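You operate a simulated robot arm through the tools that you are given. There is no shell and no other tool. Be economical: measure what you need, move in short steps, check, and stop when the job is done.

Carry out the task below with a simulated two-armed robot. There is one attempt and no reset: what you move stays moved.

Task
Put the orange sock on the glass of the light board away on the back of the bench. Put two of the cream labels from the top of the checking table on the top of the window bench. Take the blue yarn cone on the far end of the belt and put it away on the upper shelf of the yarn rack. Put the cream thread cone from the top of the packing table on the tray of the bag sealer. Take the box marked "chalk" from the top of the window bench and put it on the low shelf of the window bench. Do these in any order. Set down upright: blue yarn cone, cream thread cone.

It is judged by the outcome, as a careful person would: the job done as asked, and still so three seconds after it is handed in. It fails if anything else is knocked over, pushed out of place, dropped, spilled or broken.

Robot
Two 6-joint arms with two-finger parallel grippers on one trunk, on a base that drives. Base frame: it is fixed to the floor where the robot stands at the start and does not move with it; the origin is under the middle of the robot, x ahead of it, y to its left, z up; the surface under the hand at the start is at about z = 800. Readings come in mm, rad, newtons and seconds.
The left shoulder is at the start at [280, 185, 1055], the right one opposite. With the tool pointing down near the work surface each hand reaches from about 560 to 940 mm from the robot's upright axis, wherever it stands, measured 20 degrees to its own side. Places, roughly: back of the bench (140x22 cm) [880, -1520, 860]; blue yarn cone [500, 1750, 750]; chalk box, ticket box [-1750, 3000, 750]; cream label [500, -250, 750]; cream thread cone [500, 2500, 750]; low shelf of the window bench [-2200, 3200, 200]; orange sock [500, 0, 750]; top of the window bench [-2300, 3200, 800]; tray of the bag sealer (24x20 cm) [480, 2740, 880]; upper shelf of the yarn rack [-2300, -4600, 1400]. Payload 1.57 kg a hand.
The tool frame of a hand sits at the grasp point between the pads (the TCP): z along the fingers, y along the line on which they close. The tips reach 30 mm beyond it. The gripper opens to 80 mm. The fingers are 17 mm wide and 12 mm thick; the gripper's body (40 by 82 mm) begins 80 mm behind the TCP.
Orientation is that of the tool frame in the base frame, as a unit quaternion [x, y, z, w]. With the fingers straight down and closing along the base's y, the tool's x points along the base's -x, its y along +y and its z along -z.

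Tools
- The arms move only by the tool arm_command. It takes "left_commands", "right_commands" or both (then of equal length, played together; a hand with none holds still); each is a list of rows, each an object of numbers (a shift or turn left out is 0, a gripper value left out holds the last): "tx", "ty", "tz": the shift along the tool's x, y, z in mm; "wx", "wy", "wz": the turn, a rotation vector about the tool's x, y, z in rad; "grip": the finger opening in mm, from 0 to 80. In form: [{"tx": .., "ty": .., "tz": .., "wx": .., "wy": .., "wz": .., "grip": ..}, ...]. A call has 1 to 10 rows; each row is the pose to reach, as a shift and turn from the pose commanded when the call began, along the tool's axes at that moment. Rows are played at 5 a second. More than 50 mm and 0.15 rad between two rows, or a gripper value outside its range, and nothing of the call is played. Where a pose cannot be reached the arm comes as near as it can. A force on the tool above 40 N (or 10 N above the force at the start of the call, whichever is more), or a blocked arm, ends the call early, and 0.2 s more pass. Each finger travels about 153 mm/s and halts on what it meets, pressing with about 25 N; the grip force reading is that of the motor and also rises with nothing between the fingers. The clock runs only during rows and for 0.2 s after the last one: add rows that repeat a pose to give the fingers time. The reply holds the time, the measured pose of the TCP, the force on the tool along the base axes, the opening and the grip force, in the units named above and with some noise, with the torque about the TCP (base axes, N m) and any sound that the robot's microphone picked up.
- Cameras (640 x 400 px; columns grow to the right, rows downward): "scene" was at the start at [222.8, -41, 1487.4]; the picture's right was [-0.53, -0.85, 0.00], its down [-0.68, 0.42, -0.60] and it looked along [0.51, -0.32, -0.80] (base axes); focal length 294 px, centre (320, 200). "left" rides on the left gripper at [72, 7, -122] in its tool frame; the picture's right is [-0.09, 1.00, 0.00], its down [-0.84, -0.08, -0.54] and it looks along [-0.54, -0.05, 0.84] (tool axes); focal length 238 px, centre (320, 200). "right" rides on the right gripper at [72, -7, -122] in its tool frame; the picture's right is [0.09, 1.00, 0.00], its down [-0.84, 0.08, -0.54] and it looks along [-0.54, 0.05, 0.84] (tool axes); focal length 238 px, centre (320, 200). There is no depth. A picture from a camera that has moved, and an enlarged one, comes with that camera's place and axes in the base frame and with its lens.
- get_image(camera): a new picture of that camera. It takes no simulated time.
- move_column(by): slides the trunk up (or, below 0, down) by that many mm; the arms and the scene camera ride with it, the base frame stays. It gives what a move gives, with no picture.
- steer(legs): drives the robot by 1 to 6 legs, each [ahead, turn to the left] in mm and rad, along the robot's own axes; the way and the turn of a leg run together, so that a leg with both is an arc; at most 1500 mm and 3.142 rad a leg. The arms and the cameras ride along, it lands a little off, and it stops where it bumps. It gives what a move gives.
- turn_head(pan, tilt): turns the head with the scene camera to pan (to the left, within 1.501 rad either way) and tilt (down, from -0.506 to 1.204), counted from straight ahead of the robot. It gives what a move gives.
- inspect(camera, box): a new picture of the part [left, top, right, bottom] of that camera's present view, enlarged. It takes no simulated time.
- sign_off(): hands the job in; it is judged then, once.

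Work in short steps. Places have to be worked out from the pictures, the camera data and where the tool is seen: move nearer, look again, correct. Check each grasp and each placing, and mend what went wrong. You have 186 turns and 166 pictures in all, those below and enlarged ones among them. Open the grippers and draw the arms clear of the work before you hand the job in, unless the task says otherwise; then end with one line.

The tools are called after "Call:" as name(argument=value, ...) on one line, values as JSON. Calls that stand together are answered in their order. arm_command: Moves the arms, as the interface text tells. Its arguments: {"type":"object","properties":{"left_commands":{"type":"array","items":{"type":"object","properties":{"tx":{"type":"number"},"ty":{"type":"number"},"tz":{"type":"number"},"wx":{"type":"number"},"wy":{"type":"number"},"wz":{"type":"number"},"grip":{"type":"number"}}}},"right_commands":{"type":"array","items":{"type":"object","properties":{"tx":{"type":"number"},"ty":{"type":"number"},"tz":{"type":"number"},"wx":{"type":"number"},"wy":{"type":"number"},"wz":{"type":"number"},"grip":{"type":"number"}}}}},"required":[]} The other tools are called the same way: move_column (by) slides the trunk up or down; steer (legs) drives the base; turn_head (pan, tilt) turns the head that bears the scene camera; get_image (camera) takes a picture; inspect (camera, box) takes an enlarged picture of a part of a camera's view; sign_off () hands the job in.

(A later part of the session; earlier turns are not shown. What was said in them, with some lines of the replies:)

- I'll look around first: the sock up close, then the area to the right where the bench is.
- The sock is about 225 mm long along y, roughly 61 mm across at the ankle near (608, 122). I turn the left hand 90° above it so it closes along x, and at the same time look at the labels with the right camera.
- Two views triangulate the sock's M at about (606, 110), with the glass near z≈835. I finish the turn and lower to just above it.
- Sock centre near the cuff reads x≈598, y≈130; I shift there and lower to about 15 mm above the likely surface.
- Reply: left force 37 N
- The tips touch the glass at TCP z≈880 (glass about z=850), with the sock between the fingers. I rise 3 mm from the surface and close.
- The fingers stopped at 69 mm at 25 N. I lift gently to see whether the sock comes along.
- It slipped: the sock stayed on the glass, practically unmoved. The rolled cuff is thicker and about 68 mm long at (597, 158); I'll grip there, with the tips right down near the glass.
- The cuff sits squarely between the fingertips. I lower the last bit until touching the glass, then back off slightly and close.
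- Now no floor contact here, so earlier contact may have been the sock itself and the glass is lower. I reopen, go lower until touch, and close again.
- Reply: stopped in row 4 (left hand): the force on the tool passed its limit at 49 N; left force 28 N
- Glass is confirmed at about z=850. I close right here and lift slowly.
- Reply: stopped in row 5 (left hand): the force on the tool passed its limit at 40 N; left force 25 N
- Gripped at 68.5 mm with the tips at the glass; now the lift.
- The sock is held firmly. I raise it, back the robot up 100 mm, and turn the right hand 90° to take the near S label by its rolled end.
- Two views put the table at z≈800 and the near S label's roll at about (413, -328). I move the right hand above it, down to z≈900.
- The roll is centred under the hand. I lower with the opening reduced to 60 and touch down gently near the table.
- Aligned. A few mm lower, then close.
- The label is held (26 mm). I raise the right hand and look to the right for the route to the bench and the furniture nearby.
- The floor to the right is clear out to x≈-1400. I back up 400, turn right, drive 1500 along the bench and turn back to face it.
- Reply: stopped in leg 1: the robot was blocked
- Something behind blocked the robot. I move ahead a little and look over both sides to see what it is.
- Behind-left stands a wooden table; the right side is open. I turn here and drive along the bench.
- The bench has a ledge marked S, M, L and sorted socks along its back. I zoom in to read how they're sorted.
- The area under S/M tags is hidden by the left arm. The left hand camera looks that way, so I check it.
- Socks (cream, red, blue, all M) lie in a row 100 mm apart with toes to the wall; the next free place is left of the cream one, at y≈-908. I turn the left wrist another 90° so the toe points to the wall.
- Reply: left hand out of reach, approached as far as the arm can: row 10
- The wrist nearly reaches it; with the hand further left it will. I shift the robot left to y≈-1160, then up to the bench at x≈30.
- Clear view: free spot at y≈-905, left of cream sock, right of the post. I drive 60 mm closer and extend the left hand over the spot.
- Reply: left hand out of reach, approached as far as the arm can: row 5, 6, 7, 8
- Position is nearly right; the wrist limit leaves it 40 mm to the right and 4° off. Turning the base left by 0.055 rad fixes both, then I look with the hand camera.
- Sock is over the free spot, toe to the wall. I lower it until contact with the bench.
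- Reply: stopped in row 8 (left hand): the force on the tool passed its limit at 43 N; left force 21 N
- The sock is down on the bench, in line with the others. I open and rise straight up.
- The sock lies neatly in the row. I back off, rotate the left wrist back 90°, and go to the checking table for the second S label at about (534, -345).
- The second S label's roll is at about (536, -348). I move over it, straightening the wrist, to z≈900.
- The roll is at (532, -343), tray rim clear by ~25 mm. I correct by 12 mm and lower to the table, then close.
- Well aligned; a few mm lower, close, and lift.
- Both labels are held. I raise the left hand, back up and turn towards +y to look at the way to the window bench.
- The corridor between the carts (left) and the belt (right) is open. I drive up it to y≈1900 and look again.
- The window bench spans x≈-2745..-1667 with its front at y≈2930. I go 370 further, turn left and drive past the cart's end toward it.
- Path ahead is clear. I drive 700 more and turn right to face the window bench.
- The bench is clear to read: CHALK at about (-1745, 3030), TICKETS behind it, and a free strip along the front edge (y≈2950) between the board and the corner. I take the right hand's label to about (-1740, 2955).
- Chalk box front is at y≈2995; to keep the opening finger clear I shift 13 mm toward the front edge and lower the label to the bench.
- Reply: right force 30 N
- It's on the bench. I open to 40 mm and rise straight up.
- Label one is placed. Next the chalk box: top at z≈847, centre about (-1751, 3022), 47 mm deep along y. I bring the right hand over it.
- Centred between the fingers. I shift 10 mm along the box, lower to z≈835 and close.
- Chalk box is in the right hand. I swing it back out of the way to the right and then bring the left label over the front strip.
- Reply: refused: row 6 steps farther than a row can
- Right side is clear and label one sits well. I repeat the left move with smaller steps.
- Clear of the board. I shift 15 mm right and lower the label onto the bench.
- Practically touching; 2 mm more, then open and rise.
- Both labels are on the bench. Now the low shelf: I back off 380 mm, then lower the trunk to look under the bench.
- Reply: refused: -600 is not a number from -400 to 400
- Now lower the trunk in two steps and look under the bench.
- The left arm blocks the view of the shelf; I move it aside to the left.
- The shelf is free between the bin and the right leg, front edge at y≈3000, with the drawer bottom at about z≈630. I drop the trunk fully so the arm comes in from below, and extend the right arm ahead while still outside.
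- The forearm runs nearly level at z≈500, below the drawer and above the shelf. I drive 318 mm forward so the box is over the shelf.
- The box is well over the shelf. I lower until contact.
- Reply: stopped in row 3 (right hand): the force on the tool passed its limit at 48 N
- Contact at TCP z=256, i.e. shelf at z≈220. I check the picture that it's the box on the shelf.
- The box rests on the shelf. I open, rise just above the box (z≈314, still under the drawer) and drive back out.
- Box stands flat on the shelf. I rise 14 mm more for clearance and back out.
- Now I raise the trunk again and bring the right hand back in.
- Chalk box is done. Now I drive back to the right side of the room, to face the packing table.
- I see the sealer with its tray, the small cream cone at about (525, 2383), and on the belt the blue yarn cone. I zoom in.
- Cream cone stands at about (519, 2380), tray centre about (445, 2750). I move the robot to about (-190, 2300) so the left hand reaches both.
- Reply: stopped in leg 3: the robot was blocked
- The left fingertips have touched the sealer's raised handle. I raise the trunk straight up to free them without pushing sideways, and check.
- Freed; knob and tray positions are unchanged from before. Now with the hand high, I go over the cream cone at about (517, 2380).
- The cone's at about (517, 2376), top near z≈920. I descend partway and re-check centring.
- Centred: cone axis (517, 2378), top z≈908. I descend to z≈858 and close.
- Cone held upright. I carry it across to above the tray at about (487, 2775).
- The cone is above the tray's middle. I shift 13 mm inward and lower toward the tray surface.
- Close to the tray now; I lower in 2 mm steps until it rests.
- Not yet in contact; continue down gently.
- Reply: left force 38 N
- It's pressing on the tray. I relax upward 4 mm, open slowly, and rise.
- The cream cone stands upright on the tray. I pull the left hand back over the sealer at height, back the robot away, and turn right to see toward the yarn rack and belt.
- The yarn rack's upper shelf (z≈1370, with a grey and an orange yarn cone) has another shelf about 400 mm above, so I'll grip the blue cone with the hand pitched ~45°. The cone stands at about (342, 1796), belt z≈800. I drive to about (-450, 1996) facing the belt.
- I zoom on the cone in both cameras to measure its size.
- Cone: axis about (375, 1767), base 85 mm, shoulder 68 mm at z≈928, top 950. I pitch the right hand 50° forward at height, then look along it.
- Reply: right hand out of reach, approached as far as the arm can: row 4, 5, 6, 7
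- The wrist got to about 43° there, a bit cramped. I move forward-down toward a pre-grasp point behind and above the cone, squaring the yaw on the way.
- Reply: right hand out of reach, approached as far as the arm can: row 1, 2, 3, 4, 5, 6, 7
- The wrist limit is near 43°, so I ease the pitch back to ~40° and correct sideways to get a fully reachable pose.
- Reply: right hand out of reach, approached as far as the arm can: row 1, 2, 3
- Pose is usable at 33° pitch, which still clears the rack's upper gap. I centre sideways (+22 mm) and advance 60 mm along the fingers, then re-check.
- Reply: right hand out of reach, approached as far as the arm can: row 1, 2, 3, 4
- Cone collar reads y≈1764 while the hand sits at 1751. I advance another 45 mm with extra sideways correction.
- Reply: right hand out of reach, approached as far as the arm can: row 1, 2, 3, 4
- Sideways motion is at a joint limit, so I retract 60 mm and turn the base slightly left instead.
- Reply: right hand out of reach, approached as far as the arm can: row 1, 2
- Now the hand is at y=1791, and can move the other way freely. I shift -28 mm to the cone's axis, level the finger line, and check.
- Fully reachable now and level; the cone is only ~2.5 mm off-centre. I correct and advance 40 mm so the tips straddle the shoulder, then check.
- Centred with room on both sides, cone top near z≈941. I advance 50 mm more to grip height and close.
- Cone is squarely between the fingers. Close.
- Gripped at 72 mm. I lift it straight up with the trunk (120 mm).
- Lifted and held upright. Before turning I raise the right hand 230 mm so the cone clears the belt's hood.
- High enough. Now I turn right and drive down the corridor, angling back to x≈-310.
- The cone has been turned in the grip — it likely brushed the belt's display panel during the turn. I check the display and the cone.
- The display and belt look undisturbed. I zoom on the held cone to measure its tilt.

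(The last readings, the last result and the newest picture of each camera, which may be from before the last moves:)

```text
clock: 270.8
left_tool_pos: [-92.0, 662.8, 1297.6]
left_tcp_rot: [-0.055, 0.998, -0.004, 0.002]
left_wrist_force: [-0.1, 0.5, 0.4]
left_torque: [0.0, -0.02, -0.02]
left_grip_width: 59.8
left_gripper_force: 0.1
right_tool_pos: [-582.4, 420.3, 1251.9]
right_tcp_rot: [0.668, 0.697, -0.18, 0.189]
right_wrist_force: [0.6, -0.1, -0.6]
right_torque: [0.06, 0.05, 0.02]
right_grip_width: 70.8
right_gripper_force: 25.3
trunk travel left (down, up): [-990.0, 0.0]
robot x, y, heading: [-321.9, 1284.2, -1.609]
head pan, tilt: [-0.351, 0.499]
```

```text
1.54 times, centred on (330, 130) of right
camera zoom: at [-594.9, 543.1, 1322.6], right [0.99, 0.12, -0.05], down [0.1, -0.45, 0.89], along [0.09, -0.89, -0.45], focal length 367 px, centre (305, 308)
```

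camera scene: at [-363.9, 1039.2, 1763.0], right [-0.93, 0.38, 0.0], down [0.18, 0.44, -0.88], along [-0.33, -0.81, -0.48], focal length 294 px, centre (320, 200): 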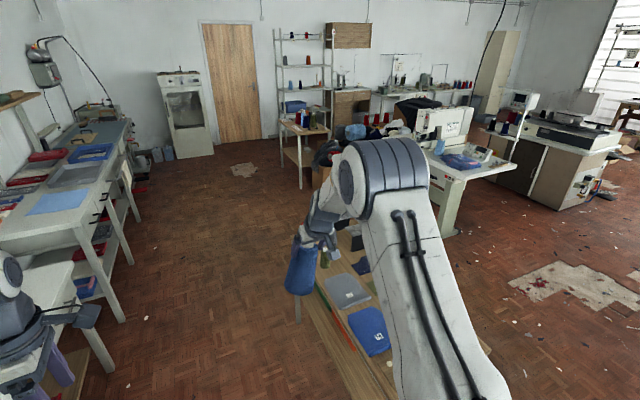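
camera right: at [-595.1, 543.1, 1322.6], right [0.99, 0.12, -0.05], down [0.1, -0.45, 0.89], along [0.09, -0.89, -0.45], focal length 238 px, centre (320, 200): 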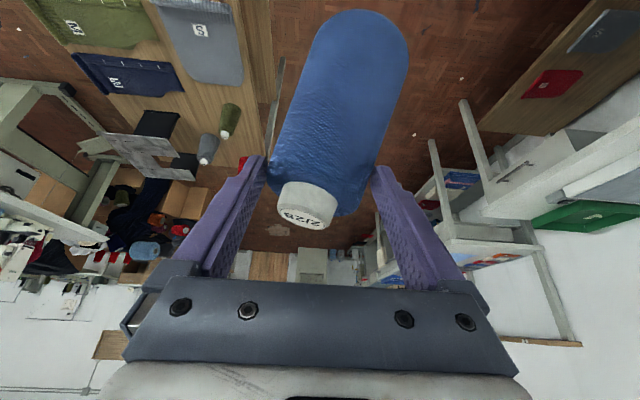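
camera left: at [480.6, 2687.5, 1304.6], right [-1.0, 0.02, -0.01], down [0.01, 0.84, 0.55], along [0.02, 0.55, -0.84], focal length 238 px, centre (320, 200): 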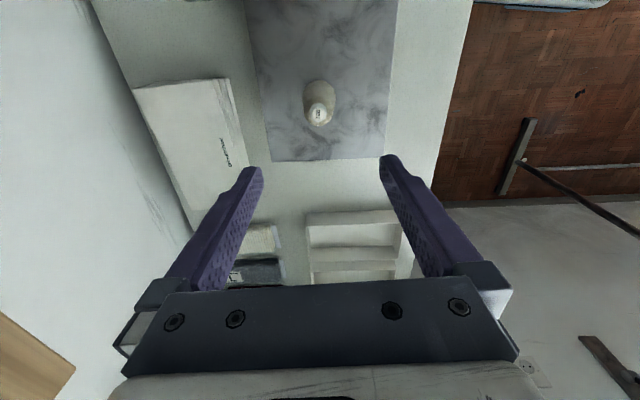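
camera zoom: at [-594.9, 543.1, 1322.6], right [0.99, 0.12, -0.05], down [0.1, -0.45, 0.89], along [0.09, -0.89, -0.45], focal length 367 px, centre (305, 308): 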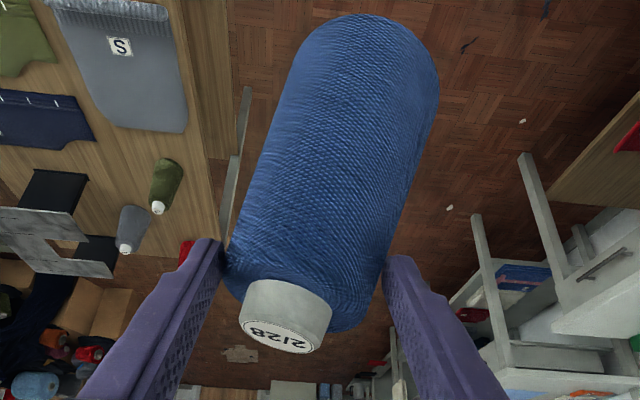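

The cone leans about 15° sideways and ~7° forward in the grip. I compensate by rotating the hand so the cone hangs upright again, then check from the scene camera.

Call:
arm_command(right_commands=[{"wx": 0.08, "wy": -0.04, "wz": -0.046}, {"wx": 0.16, "wy": -0.08, "wz": -0.093}, {"wx": 0.238, "wy": -0.118, "wz": -0.139}, {"wx": 0.238, "wy": -0.118, "wz": -0.139}])

Call:
inspect(camera="scene", box=[260, 190, 380, 310])

Call:
get_image(camera="right")

```text
clock: 271.8
left_tool_pos: [-92.7, 661.7, 1298.4]
left_tcp_rot: [-0.054, 0.999, -0.004, 0.003]
left_wrist_force: [0.2, 0.6, 0.5]
left_torque: [0.02, 0.01, 0.0]
left_grip_width: 60.3
left_gripper_force: 0.1
right_tool_pos: [-582.0, 422.9, 1253.4]
right_tcp_rot: [0.631, 0.704, -0.297, 0.139]
right_wrist_force: [0.1, 0.2, -2.3]
right_torque: [0.01, 0.01, 0.0]
right_grip_width: 70.8
right_gripper_force: 24.8
trunk travel left (down, up): [-990.0, 0.0]
robot x, y, heading: [-323.6, 1289.8, -1.611]
head pan, tilt: [-0.351, 0.499]
```

```text
3.33 times, centred on (320, 250) of scene
camera zoom: at [-363.9, 1039.3, 1763.0], right [-0.93, 0.38, 0.0], down [0.18, 0.44, -0.88], along [-0.33, -0.81, -0.48], focal length 979 px, centre (320, 33)
```

zoom: 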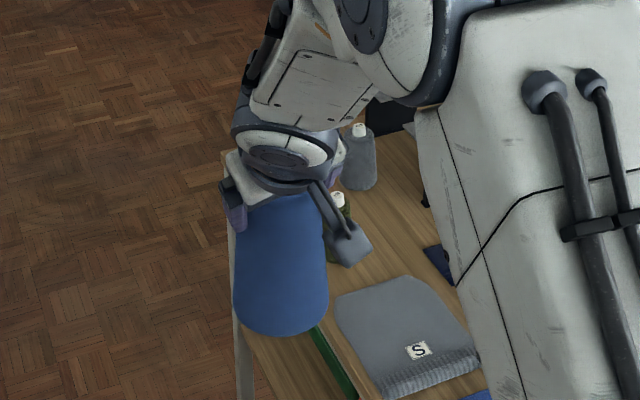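

```text
54 pictures are left
camera right: at [-580.0, 551.6, 1309.9], right [0.95, 0.1, -0.29], down [0.31, -0.35, 0.88], along [-0.01, -0.93, -0.37], focal length 238 px, centre (320, 200)
```

right: 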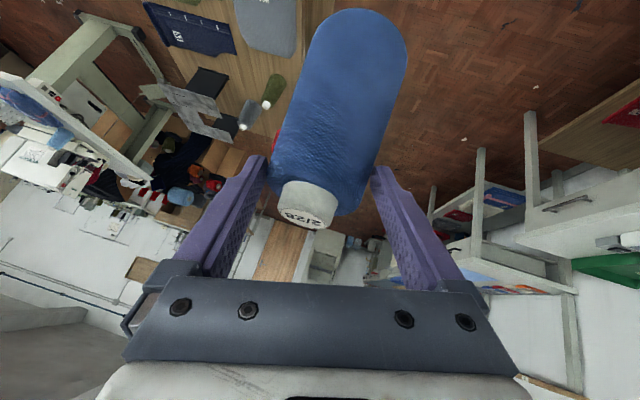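

Cone now hangs nearly upright. I continue down the corridor to y≈-1700.

Call:
steer(legs=[[0, 0.045], [1500, 0], [1500, 0]])

Call:
turn_head(pan=-0.5, tilt=0.4)

Call:
get_image(camera="scene")

```text
clock: 286.7
left_tool_pos: [-34.6, -2331.7, 1297.2]
left_tcp_rot: [-0.077, 0.997, -0.004, 0.003]
left_wrist_force: [-0.3, 0.0, 0.1]
left_torque: [-0.01, -0.01, -0.04]
left_grip_width: 60.0
left_gripper_force: 0.1
right_tool_pos: [-513.9, -2594.1, 1252.5]
right_tcp_rot: [0.615, 0.718, -0.293, 0.145]
right_wrist_force: [0.2, 0.0, -1.6]
right_torque: [0.03, -0.03, -0.03]
right_grip_width: 69.7
right_gripper_force: 25.0
trunk travel left (down, up): [-990.0, 0.0]
robot x, y, heading: [-295.1, -1719.2, -1.559]
head pan, tilt: [-0.351, 0.499]
```

```text
clock: 287.4
left_tool_pos: [-35.2, -2331.2, 1297.7]
left_tcp_rot: [-0.077, 0.997, -0.004, 0.003]
left_wrist_force: [0.2, 0.9, -0.6]
left_torque: [0.01, -0.01, -0.01]
left_grip_width: 59.9
left_gripper_force: 0.0
right_tool_pos: [-514.3, -2594.3, 1252.4]
right_tcp_rot: [0.615, 0.718, -0.293, 0.145]
right_wrist_force: [0.0, -0.7, -3.1]
right_torque: [0.04, 0.02, 0.03]
right_grip_width: 69.5
right_gripper_force: 25.0
trunk travel left (down, up): [-990.0, 0.0]
robot x, y, heading: [-295.2, -1721.2, -1.558]
head pan, tilt: [-0.499, 0.4]
```

```text
53 pictures are left
camera scene: at [-337.4, -1963.2, 1772.1], right [-0.88, 0.47, 0.0], down [0.18, 0.34, -0.92], along [-0.43, -0.81, -0.39], focal length 294 px, centre (320, 200)
```

scene: 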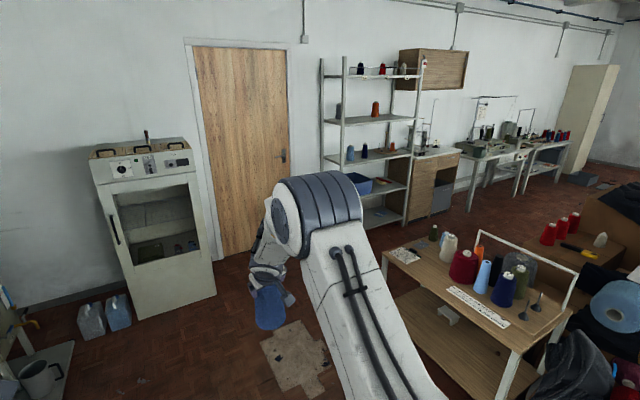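

The grip width is creeping down (69.6 mm), so the tapered cone may be slipping. I check the hand camera.

Call:
get_image(camera="right")

Call:
inspect(camera="scene", box=[310, 40, 470, 240])

```text
52 pictures are left
camera right: at [-518.0, -2464.2, 1309.9], right [0.94, 0.15, -0.29], down [0.33, -0.34, 0.88], along [0.03, -0.93, -0.37], focal length 238 px, centre (320, 200)
```

right: 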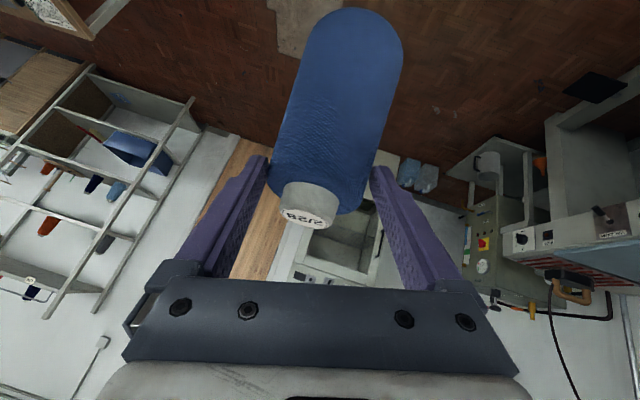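

```text
2.00 times, centred on (390, 140) of scene
camera zoom: at [-337.4, -1963.2, 1772.1], right [-0.88, 0.47, 0.0], down [0.18, 0.34, -0.92], along [-0.43, -0.81, -0.39], focal length 587 px, centre (180, 320)
```

zoom: 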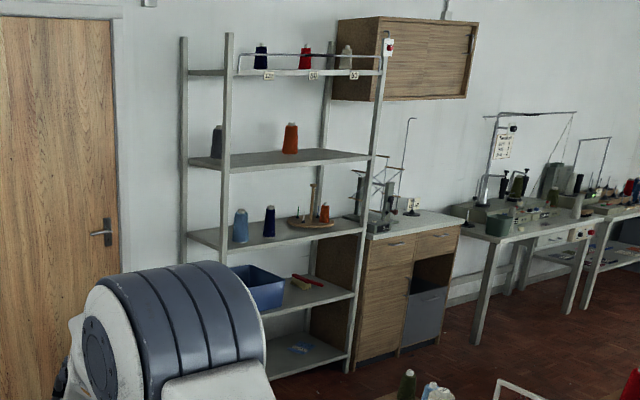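

The cone's held position hasn't really changed. The rack front is at y≈-4413, and the free spot lies between the grey and orange cones, x≈-2210. I drive toward (-900, -3500), clear of the wooden table.

Call:
steer(legs=[[0, -0.34], [1000, 0], [879, 0]])

Call:
turn_head(pan=-0.5, tilt=0.3)

Call:
get_image(camera="scene")

```text
clock: 297.7
left_tool_pos: [-827.1, -4143.7, 1297.7]
left_tcp_rot: [0.092, 0.996, -0.005, 0.003]
left_wrist_force: [-0.2, 0.3, -0.4]
left_torque: [0.0, 0.01, 0.0]
left_grip_width: 59.8
left_gripper_force: 0.0
right_tool_pos: [-1367.0, -4231.1, 1252.8]
right_tcp_rot: [0.727, 0.604, -0.313, 0.094]
right_wrist_force: [-0.2, 0.2, -1.9]
right_torque: [0.0, -0.06, 0.0]
right_grip_width: 69.4
right_gripper_force: 25.5
trunk travel left (down, up): [-990.0, 0.0]
robot x, y, heading: [-865.0, -3483.8, -1.904]
head pan, tilt: [-0.499, 0.4]
```

```text
clock: 298.4
left_tool_pos: [-826.5, -4143.7, 1297.1]
left_tcp_rot: [0.093, 0.996, -0.005, 0.003]
left_wrist_force: [-0.4, -0.5, 0.1]
left_torque: [-0.04, -0.01, 0.0]
left_grip_width: 60.1
left_gripper_force: 0.1
right_tool_pos: [-1366.6, -4231.7, 1253.0]
right_tcp_rot: [0.727, 0.603, -0.313, 0.094]
right_wrist_force: [-0.3, 0.3, -1.3]
right_torque: [0.04, -0.05, 0.03]
right_grip_width: 69.1
right_gripper_force: 24.9
trunk travel left (down, up): [-990.0, 0.0]
robot x, y, heading: [-868.7, -3479.4, -1.902]
head pan, tilt: [-0.499, 0.3]
```

```text
50 pictures are left
camera scene: at [-988.8, -3697.0, 1781.4], right [-0.67, 0.74, 0.0], down [0.22, 0.2, -0.96], along [-0.71, -0.64, -0.3], focal length 294 px, centre (320, 200)
```

scene: 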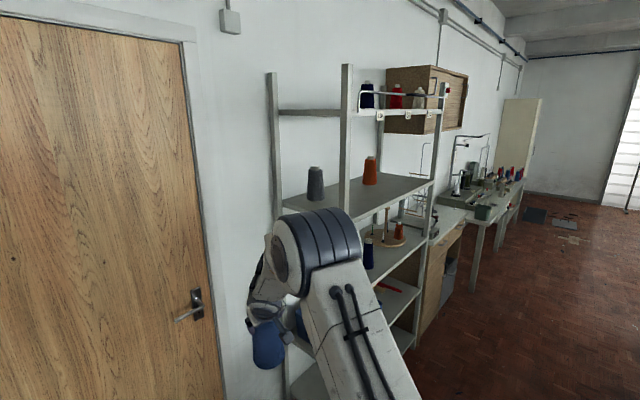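

Good view: grey cone at (-1950, -4589), orange at (-2400, -4577), shelf z≈1365, front edge y≈-4434. I raise the hand ~290 mm here in the open before going in.

Call:
arm_command(right_commands=[{"tx": -19, "ty": -9.5, "tz": -36}, {"tx": -38, "ty": -19, "tz": -72}, {"tx": -57, "ty": -28.5, "tz": -108}, {"tx": -76, "ty": -38, "tz": -144}, {"tx": -95, "ty": -47.5, "tz": -180}, {"tx": -114, "ty": -57, "tz": -216}, {"tx": -133, "ty": -67, "tz": -251}, {"tx": -133, "ty": -67, "tz": -251}])

Call:
get_image(camera="scene")

Call:
get_image(camera="right")

```text
clock: 300.2
left_tool_pos: [-826.4, -4144.6, 1297.3]
left_tcp_rot: [0.092, 0.996, -0.005, 0.003]
left_wrist_force: [0.1, -0.4, 0.1]
left_torque: [0.01, 0.01, 0.03]
left_grip_width: 60.0
left_gripper_force: 0.2
right_tool_pos: [-1351.7, -4194.9, 1542.4]
right_tcp_rot: [0.728, 0.604, -0.312, 0.093]
right_wrist_force: [0.1, -0.4, -1.5]
right_torque: [0.02, -0.04, -0.02]
right_grip_width: 69.0
right_gripper_force: 24.8
trunk travel left (down, up): [-990.0, 0.0]
robot x, y, heading: [-867.0, -3478.9, -1.897]
head pan, tilt: [-0.499, 0.3]
```

```text
49 pictures are left
camera scene: at [-988.7, -3696.9, 1781.4], right [-0.67, 0.74, 0.0], down [0.22, 0.2, -0.96], along [-0.71, -0.64, -0.3], focal length 294 px, centre (320, 200)
```

scene: 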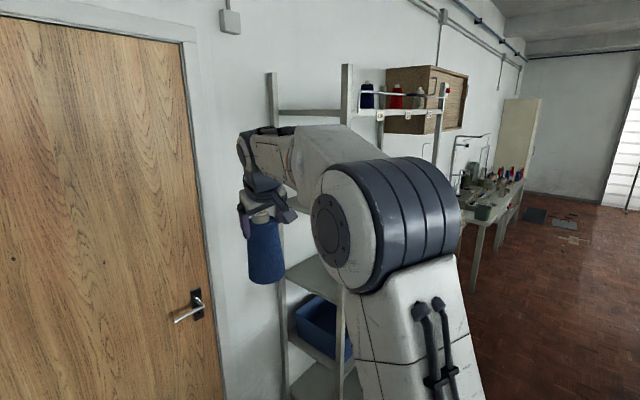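

```text
48 pictures are left
camera right: at [-1310.6, -4072.6, 1600.5], right [0.94, -0.18, -0.29], down [0.19, -0.43, 0.88], along [-0.28, -0.89, -0.37], focal length 238 px, centre (320, 200)
```

right: 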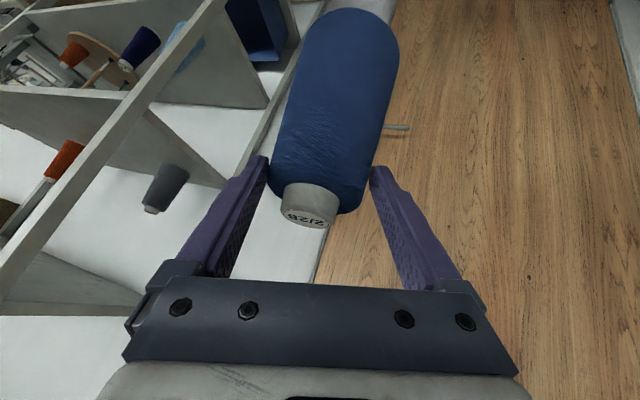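

Reached z=1542. I zoom on the cone for tilt and how far its base hangs below the hand.

Call:
inspect(camera="scene", box=[215, 180, 315, 300])

```text
3.33 times, centred on (265, 240) of scene
camera zoom: at [-988.7, -3696.9, 1781.4], right [-0.67, 0.74, 0.0], down [0.22, 0.2, -0.96], along [-0.71, -0.64, -0.3], focal length 979 px, centre (503, 67)
```

zoom: 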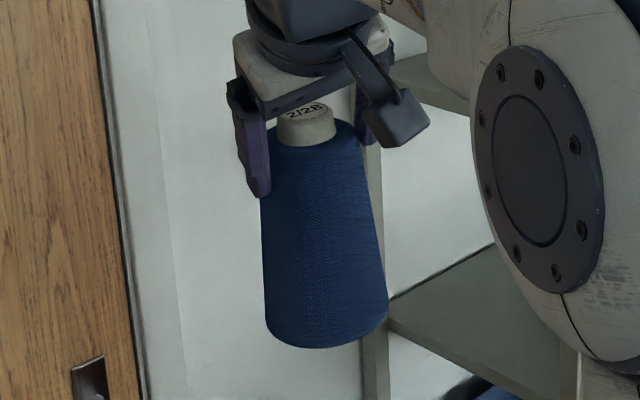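

Triangulated: base at TCP−148 mm, lean ~5°. I correct part of the lean, tuck the left hand back, and then go to the staging point before the rack.

Call:
arm_command(left_commands=[{"ty": 40}, {"ty": 80}, {"ty": 120}, {"ty": 150}], right_commands=[{"wx": -0.023, "wy": 0.028, "wz": 0.008}, {"wx": -0.046, "wy": 0.057, "wz": 0.0155}, {"wx": -0.046, "wy": 0.057, "wz": 0.0155}, {"wx": -0.046, "wy": 0.057, "wz": 0.0155}])

Call:
steer(legs=[[0, -0.87], [635, 0], [0, 0.676]])

Call:
turn_head(pan=-0.2, tilt=0.35)

Call:
get_image(camera="scene")

Call:
get_image(camera="right")

```text
clock: 301.2
left_tool_pos: [-803.4, -4013.4, 1306.7]
left_tcp_rot: [0.092, 0.996, -0.004, 0.002]
left_wrist_force: [0.3, 0.1, -1.3]
left_torque: [-0.01, -0.01, -0.03]
left_grip_width: 60.1
left_gripper_force: 0.0
left hand out of reach, approached as far as the arm can: row 4
right_tool_pos: [-1353.4, -4193.5, 1542.0]
right_tcp_rot: [0.739, 0.607, -0.277, 0.095]
right_wrist_force: [-0.1, 0.8, -2.5]
right_torque: [0.04, -0.01, -0.03]
right_grip_width: 69.1
right_gripper_force: 25.3
trunk travel left (down, up): [-990.0, 0.0]
robot x, y, heading: [-870.3, -3480.5, -1.899]
head pan, tilt: [-0.499, 0.3]
```

```text
clock: 308.7
left_tool_pos: [-1495.7, -4242.9, 1306.5]
left_tcp_rot: [0.196, 0.981, -0.004, 0.002]
left_wrist_force: [0.3, 0.4, -0.1]
left_torque: [0.0, -0.01, 0.01]
left_grip_width: 59.8
left_gripper_force: 0.0
right_tool_pos: [-2071.2, -4304.2, 1542.3]
right_tcp_rot: [0.798, 0.527, -0.286, 0.065]
right_wrist_force: [0.7, -1.1, -2.2]
right_torque: [0.05, -0.02, 0.05]
right_grip_width: 68.3
right_gripper_force: 25.1
trunk travel left (down, up): [-990.0, 0.0]
robot x, y, heading: [-1444.5, -3709.4, -2.115]
head pan, tilt: [-0.499, 0.3]
```

```text
clock: 309.5
left_tool_pos: [-1496.3, -4241.2, 1306.2]
left_tcp_rot: [0.197, 0.98, -0.003, 0.002]
left_wrist_force: [0.3, 0.0, 0.2]
left_torque: [-0.05, 0.02, -0.03]
left_grip_width: 60.2
left_gripper_force: 0.0
right_tool_pos: [-2072.2, -4303.9, 1543.1]
right_tcp_rot: [0.798, 0.526, -0.286, 0.066]
right_wrist_force: [-0.4, 0.6, -1.5]
right_torque: [0.07, -0.02, 0.03]
right_grip_width: 68.9
right_gripper_force: 25.2
trunk travel left (down, up): [-990.0, 0.0]
robot x, y, heading: [-1446.1, -3708.8, -2.111]
head pan, tilt: [-0.201, 0.351]
```

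```text
46 pictures are left
camera scene: at [-1593.9, -3915.0, 1776.7], right [-0.74, 0.68, 0.0], down [0.23, 0.25, -0.94], along [-0.63, -0.69, -0.34], focal length 294 px, centre (320, 200)
```

scene: 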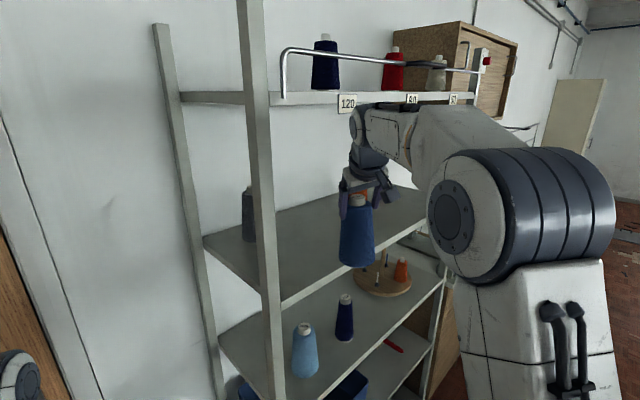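

```text
45 pictures are left
camera right: at [-2010.8, -4194.0, 1607.4], right [0.9, -0.36, -0.24], down [0.04, -0.49, 0.87], along [-0.43, -0.8, -0.42], focal length 238 px, centre (320, 200)
```

right: 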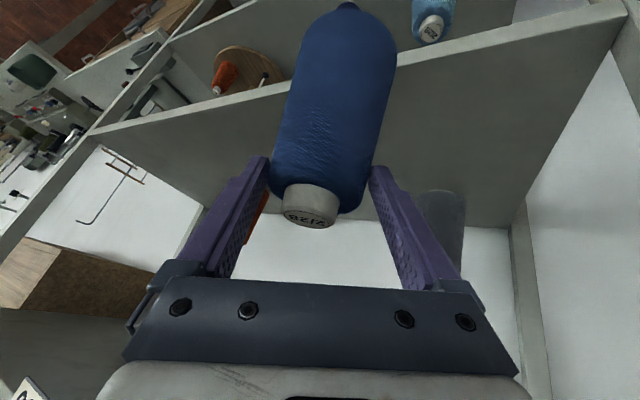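

The shelf edge comes out at y≈-4364, z≈1330–1350. To clear the shelf above with the wrist I lower 20 mm, then creep forward 80 mm and check.

Call:
move_column(by=-20)

Call:
steer(legs=[[60, 0]])

Call:
get_image(camera="scene")

Call:
inspect(camera="scene", box=[230, 80, 450, 300])

```text
clock: 310.2
left_tool_pos: [-1496.4, -4242.3, 1285.7]
left_tcp_rot: [0.196, 0.981, -0.004, 0.001]
left_wrist_force: [0.7, 0.0, -0.3]
left_torque: [-0.01, -0.01, -0.02]
left_grip_width: 60.1
left_gripper_force: 0.1
right_tool_pos: [-2071.5, -4304.8, 1522.4]
right_tcp_rot: [0.798, 0.526, -0.286, 0.066]
right_wrist_force: [0.3, 0.4, -2.3]
right_torque: [0.04, -0.06, 0.01]
right_grip_width: 68.5
right_gripper_force: 24.7
trunk travel left (down, up): [-970.0, 20.0]
robot x, y, heading: [-1447.9, -3703.4, -2.113]
head pan, tilt: [-0.201, 0.351]
```

```text
clock: 311.1
left_tool_pos: [-1526.9, -4293.8, 1286.4]
left_tcp_rot: [0.196, 0.981, -0.003, 0.002]
left_wrist_force: [0.4, 0.3, 0.3]
left_torque: [0.01, -0.02, 0.02]
left_grip_width: 59.8
left_gripper_force: 0.0
right_tool_pos: [-2104.6, -4355.4, 1523.3]
right_tcp_rot: [0.798, 0.527, -0.285, 0.065]
right_wrist_force: [-0.5, 0.3, -3.0]
right_torque: [0.1, -0.02, 0.01]
right_grip_width: 68.5
right_gripper_force: 25.2
trunk travel left (down, up): [-970.0, 20.0]
robot x, y, heading: [-1478.1, -3757.9, -2.108]
head pan, tilt: [-0.201, 0.351]
```

```text
44 pictures are left
camera scene: at [-1625.0, -3966.5, 1756.5], right [-0.74, 0.68, 0.0], down [0.23, 0.25, -0.94], along [-0.63, -0.69, -0.34], focal length 294 px, centre (320, 200)
```

scene: 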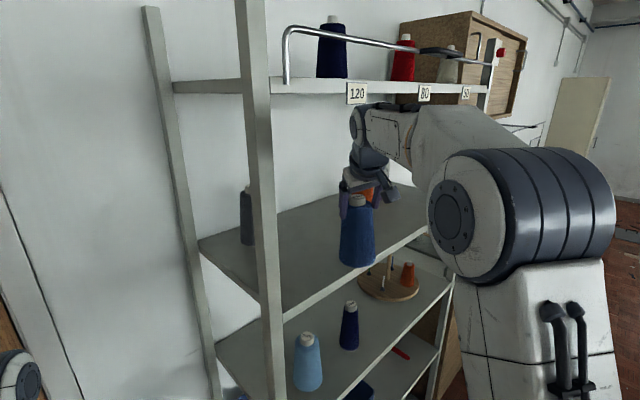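

```text
1.82 times, centred on (340, 190) of scene
camera zoom: at [-1625.0, -3966.5, 1756.5], right [-0.74, 0.68, 0.0], down [0.23, 0.25, -0.94], along [-0.63, -0.69, -0.34], focal length 534 px, centre (284, 218)
```

zoom: 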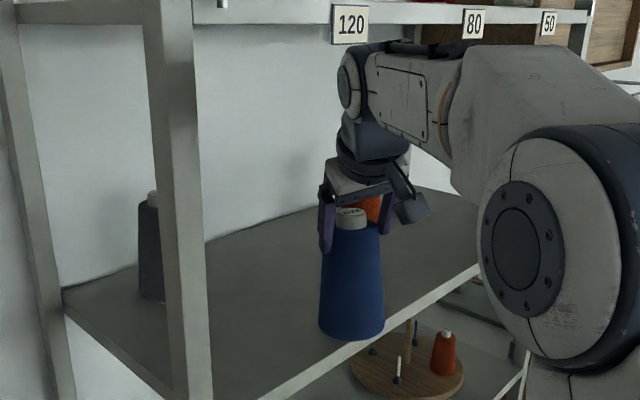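

Clearances: base ~30 mm above the shelf, wrist ~14 mm under the upper shelf. I lower 10 mm more and drive 95 mm in.

Call:
move_column(by=-10)

Call:
steer(legs=[[95, 0]])

Call:
inspect(camera="scene", box=[230, 80, 450, 300])

Call:
get_image(camera="right")

```text
clock: 311.7
left_tool_pos: [-1527.0, -4293.4, 1275.7]
left_tcp_rot: [0.197, 0.98, -0.003, 0.002]
left_wrist_force: [0.1, -1.2, 0.9]
left_torque: [0.03, -0.02, -0.03]
left_grip_width: 60.0
left_gripper_force: 0.1
right_tool_pos: [-2102.8, -4355.2, 1512.0]
right_tcp_rot: [0.798, 0.526, -0.286, 0.065]
right_wrist_force: [-0.7, -0.1, -2.0]
right_torque: [0.05, -0.05, 0.0]
right_grip_width: 68.2
right_gripper_force: 24.6
trunk travel left (down, up): [-960.0, 30.0]
robot x, y, heading: [-1480.5, -3757.4, -2.11]
head pan, tilt: [-0.201, 0.351]
```

```text
clock: 312.9
left_tool_pos: [-1577.4, -4376.5, 1276.3]
left_tcp_rot: [0.197, 0.98, -0.003, 0.002]
left_wrist_force: [0.1, 0.6, -0.5]
left_torque: [-0.01, 0.01, 0.01]
left_grip_width: 60.2
left_gripper_force: 0.0
right_tool_pos: [-2153.1, -4437.0, 1511.4]
right_tcp_rot: [0.798, 0.526, -0.286, 0.066]
right_wrist_force: [-0.1, 0.7, -2.3]
right_torque: [-0.01, 0.0, -0.01]
right_grip_width: 68.1
right_gripper_force: 24.9
trunk travel left (down, up): [-960.0, 30.0]
robot x, y, heading: [-1529.3, -3839.8, -2.117]
head pan, tilt: [-0.201, 0.351]
```

```text
1.82 times, centred on (340, 190) of scene
camera zoom: at [-1674.8, -4049.0, 1746.6], right [-0.74, 0.68, 0.0], down [0.23, 0.25, -0.94], along [-0.64, -0.69, -0.34], focal length 534 px, centre (284, 218)
```

zoom: 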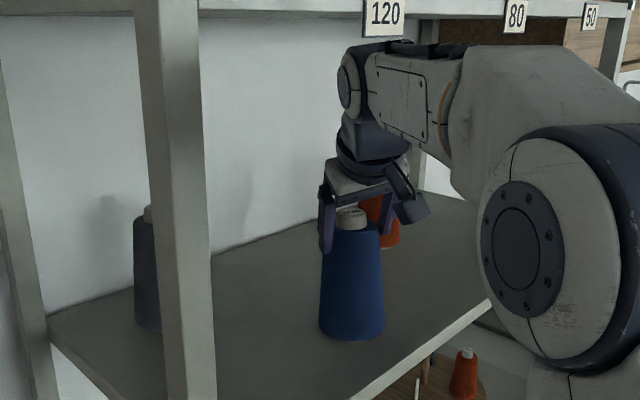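

```text
41 pictures are left
camera right: at [-2092.2, -4327.4, 1576.9], right [0.9, -0.36, -0.24], down [0.04, -0.49, 0.87], along [-0.43, -0.8, -0.42], focal length 238 px, centre (320, 200)
```

right: 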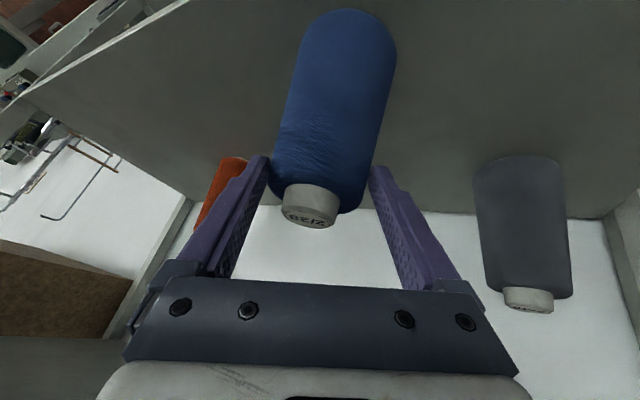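

The cone is fully over the shelf, between the grey and orange cones. I lower by trunk in small steps, watching the force.

Call:
move_column(by=-10)

Call:
move_column(by=-6)

```text
clock: 313.4
left_tool_pos: [-1576.5, -4374.7, 1267.0]
left_tcp_rot: [0.197, 0.98, -0.004, 0.002]
left_wrist_force: [-0.9, -0.4, 0.0]
left_torque: [-0.01, 0.01, 0.02]
left_grip_width: 59.9
left_gripper_force: 0.0
right_tool_pos: [-2153.5, -4435.7, 1510.5]
right_tcp_rot: [0.797, 0.523, -0.294, 0.068]
right_wrist_force: [2.2, 5.8, 35.2]
right_torque: [-0.65, -0.05, 0.0]
right_grip_width: 68.4
right_gripper_force: 24.8
trunk travel left (down, up): [-950.0, 40.0]
robot x, y, heading: [-1529.6, -3843.9, -2.111]
head pan, tilt: [-0.201, 0.351]
```

```text
clock: 314.0
left_tool_pos: [-1577.2, -4374.7, 1260.6]
left_tcp_rot: [0.197, 0.98, -0.003, 0.001]
left_wrist_force: [0.0, 0.1, -0.6]
left_torque: [0.06, 0.03, -0.01]
left_grip_width: 60.2
left_gripper_force: 0.0
right_tool_pos: [-2152.4, -4435.3, 1503.2]
right_tcp_rot: [0.797, 0.524, -0.293, 0.068]
right_wrist_force: [1.2, 6.1, 35.1]
right_torque: [-0.63, -0.01, -0.03]
right_grip_width: 69.2
right_gripper_force: 24.8
trunk travel left (down, up): [-944.0, 46.0]
robot x, y, heading: [-1528.8, -3837.7, -2.112]
head pan, tilt: [-0.201, 0.351]
```

Contact with the shelf. I relieve a few mm and check how the cone stands.

Call:
move_column(by=5)

Call:
inspect(camera="scene", box=[270, 150, 410, 280])

Call:
get_image(camera="right")

```text
clock: 314.5
left_tool_pos: [-1577.4, -4374.9, 1264.2]
left_tcp_rot: [0.197, 0.98, -0.004, 0.002]
left_wrist_force: [-0.7, 0.1, 0.2]
left_torque: [0.0, -0.04, 0.01]
left_grip_width: 60.0
left_gripper_force: 0.1
right_tool_pos: [-2152.4, -4436.6, 1503.2]
right_tcp_rot: [0.798, 0.525, -0.288, 0.066]
right_wrist_force: [-0.6, 2.0, 22.1]
right_torque: [-0.77, 0.23, -0.04]
right_grip_width: 69.4
right_gripper_force: 25.0
trunk travel left (down, up): [-949.0, 41.0]
robot x, y, heading: [-1527.7, -3842.4, -2.115]
head pan, tilt: [-0.201, 0.351]
```

```text
3.08 times, centred on (340, 215) of scene
camera zoom: at [-1673.7, -4047.9, 1735.9], right [-0.74, 0.68, 0.0], down [0.23, 0.25, -0.94], along [-0.64, -0.69, -0.34], focal length 904 px, centre (258, 154)
```

zoom: 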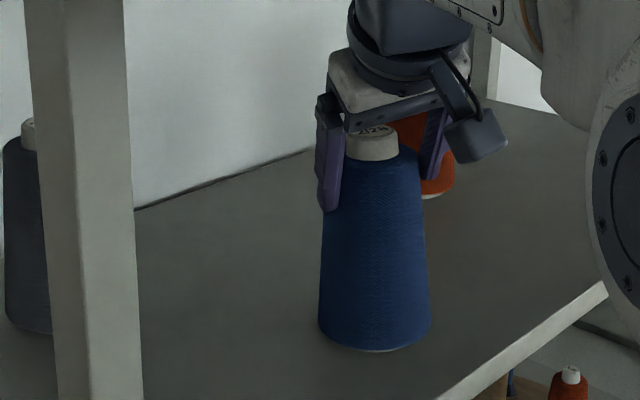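

```text
39 pictures are left
camera right: at [-2091.3, -4326.7, 1567.8], right [0.9, -0.36, -0.24], down [0.04, -0.48, 0.88], along [-0.44, -0.8, -0.42], focal length 238 px, centre (320, 200)
```

right: 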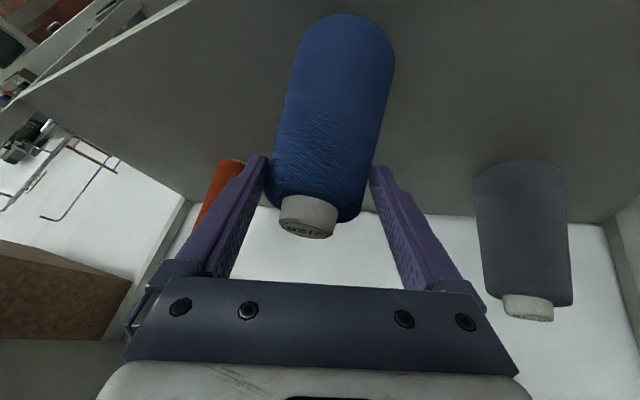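

The cone stands within ~3–5° of upright, resting on the shelf with 22 N. I relieve 3 mm more, then open slowly.

Call:
move_column(by=3)

Call:
arm_command(right_commands=[{"grip": 70.5}, {"grip": 72}, {"grip": 74}, {"grip": 77}, {"grip": 80}, {"grip": 80}])

Call:
get_image(camera="right")

Call:
inspect(camera="scene", box=[270, 150, 410, 280])

```text
clock: 315.1
left_tool_pos: [-1577.2, -4375.8, 1268.7]
left_tcp_rot: [0.198, 0.98, -0.003, 0.002]
left_wrist_force: [0.7, 0.5, -0.4]
left_torque: [0.02, 0.0, 0.0]
left_grip_width: 59.9
left_gripper_force: 0.0
right_tool_pos: [-2152.5, -4438.3, 1503.7]
right_tcp_rot: [0.799, 0.526, -0.285, 0.065]
right_wrist_force: [-0.6, -2.1, 11.7]
right_torque: [-0.77, 0.18, -0.05]
right_grip_width: 69.4
right_gripper_force: 25.7
trunk travel left (down, up): [-952.0, 38.0]
robot x, y, heading: [-1528.4, -3836.5, -2.115]
head pan, tilt: [-0.201, 0.351]
```

```text
clock: 316.4
left_tool_pos: [-1577.3, -4376.4, 1267.8]
left_tcp_rot: [0.196, 0.981, -0.003, 0.002]
left_wrist_force: [0.0, 0.5, 0.1]
left_torque: [0.01, 0.0, 0.0]
left_grip_width: 60.2
left_gripper_force: 0.0
right_tool_pos: [-2153.2, -4437.6, 1504.2]
right_tcp_rot: [0.798, 0.526, -0.286, 0.065]
right_wrist_force: [-0.9, -0.7, -0.1]
right_torque: [0.04, -0.03, -0.04]
right_grip_width: 80.1
right_gripper_force: 0.0
trunk travel left (down, up): [-952.0, 38.0]
robot x, y, heading: [-1524.9, -3844.1, -2.113]
head pan, tilt: [-0.201, 0.351]
```

```text
38 pictures are left
camera right: at [-2092.2, -4327.3, 1569.0], right [0.9, -0.36, -0.24], down [0.04, -0.49, 0.87], along [-0.43, -0.8, -0.42], focal length 238 px, centre (320, 200)
```

right: 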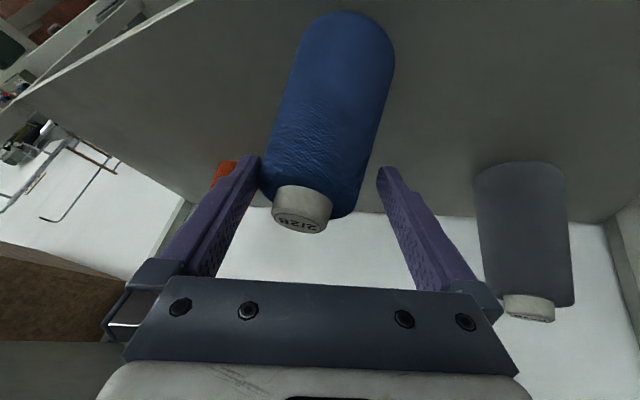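

```text
3.08 times, centred on (340, 215) of scene
camera zoom: at [-1674.8, -4048.9, 1738.7], right [-0.74, 0.68, 0.0], down [0.23, 0.25, -0.94], along [-0.64, -0.69, -0.34], focal length 904 px, centre (258, 154)
```

zoom: 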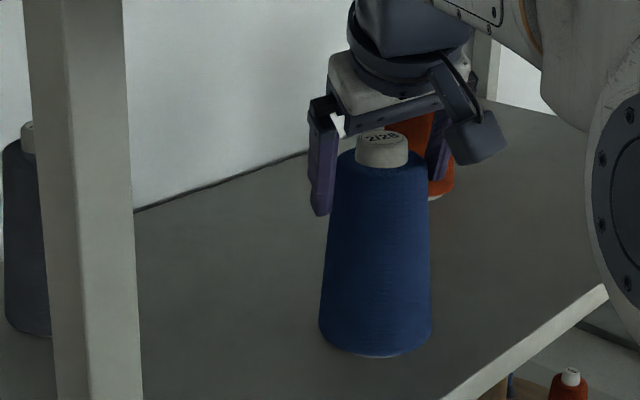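

Released; the cone stands upright. The left finger is close to it, so I shift the hand 6 mm away and then withdraw horizontally.

Call:
arm_command(right_commands=[{"ty": -6}, {"ty": -6}, {"tx": 17, "ty": -6, "tz": -10.7}, {"tx": 34, "ty": -6, "tz": -21.4}, {"tx": 51, "ty": -6, "tz": -32}, {"tx": 68, "ty": -6, "tz": -43}, {"tx": 93, "ty": -6, "tz": -59}, {"tx": 93, "ty": -6, "tz": -59}])

Call:
get_image(camera="right")

Call:
get_image(camera="scene")

```text
clock: 318.2
left_tool_pos: [-1577.8, -4375.1, 1267.8]
left_tcp_rot: [0.197, 0.98, -0.003, 0.003]
left_wrist_force: [0.1, 0.0, 0.0]
left_torque: [0.0, 0.02, 0.0]
left_grip_width: 60.1
left_gripper_force: 0.1
right_tool_pos: [-2108.6, -4336.0, 1505.3]
right_tcp_rot: [0.798, 0.527, -0.286, 0.066]
right_wrist_force: [0.1, 1.2, 0.0]
right_torque: [-0.04, 0.02, 0.0]
right_grip_width: 80.0
right_gripper_force: 0.1
trunk travel left (down, up): [-952.0, 38.0]
robot x, y, heading: [-1527.2, -3842.3, -2.113]
head pan, tilt: [-0.201, 0.351]
```

```text
36 pictures are left
camera right: at [-2047.4, -4225.3, 1571.1], right [0.9, -0.36, -0.24], down [0.04, -0.49, 0.87], along [-0.43, -0.8, -0.42], focal length 238 px, centre (320, 200)
```

right: 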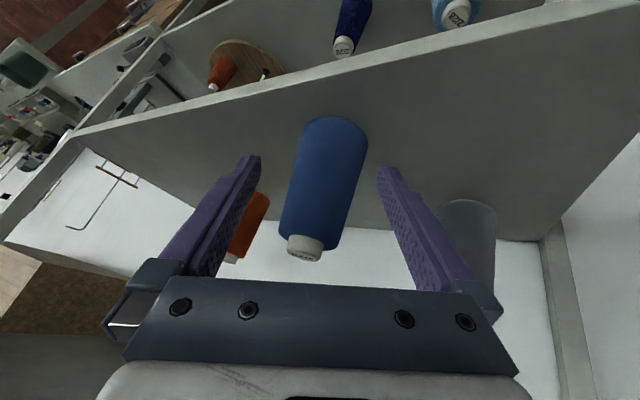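

```text
35 pictures are left
camera scene: at [-1674.5, -4048.6, 1738.8], right [-0.74, 0.68, 0.0], down [0.23, 0.25, -0.94], along [-0.64, -0.69, -0.34], focal length 294 px, centre (320, 200)
```

scene: 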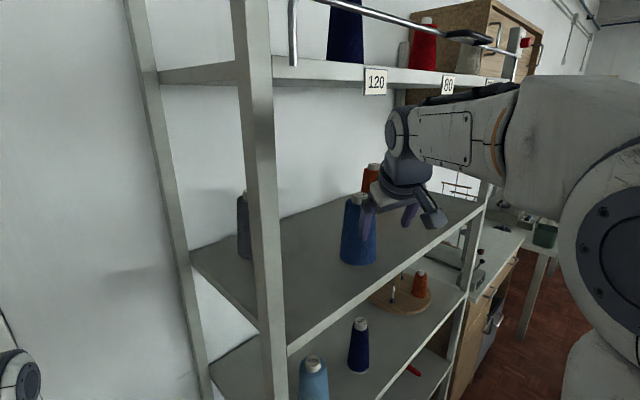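

The blue cone stands upright on the upper shelf. I back the robot off and take a final look at the rack.

Call:
steer(legs=[[-200, 0]])

Call:
get_image(camera="scene")

```text
clock: 319.9
left_tool_pos: [-1474.5, -4204.0, 1269.0]
left_tcp_rot: [0.196, 0.981, -0.003, 0.002]
left_wrist_force: [-0.2, 0.2, 0.4]
left_torque: [0.0, 0.03, -0.03]
left_grip_width: 59.9
left_gripper_force: 0.0
right_tool_pos: [-2006.1, -4163.5, 1506.9]
right_tcp_rot: [0.798, 0.526, -0.286, 0.066]
right_wrist_force: [-0.5, 0.3, 0.2]
right_torque: [0.01, -0.03, -0.04]
right_grip_width: 80.3
right_gripper_force: 0.1
trunk travel left (down, up): [-952.0, 38.0]
robot x, y, heading: [-1426.8, -3671.2, -2.114]
head pan, tilt: [-0.201, 0.351]
```

```text
34 pictures are left
camera scene: at [-1570.9, -3876.6, 1738.8], right [-0.74, 0.68, 0.0], down [0.23, 0.25, -0.94], along [-0.63, -0.69, -0.34], focal length 294 px, centre (320, 200)
```

scene: 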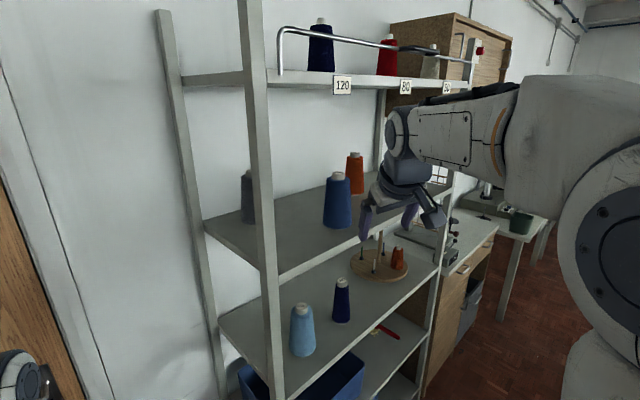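

All five jobs are done: the blue cone is upright on the upper shelf, both grippers are open and both arms are clear. I hand the job in.

Call:
sign_off()

```text
The job is handed in.
```

All five items are in place and the job is handed in: the orange sock is on the back of the bench, the two S labels are on top of the window bench, and the chalk box is on its low shelf. The cream thread cone is upright on the sealer tray and the blue yarn cone is upright on the rack's upper shelf. On the way, the left fingers touched the sealer's handle and the blue cone probably brushed the belt's display panel; both looked unmoved afterwards.
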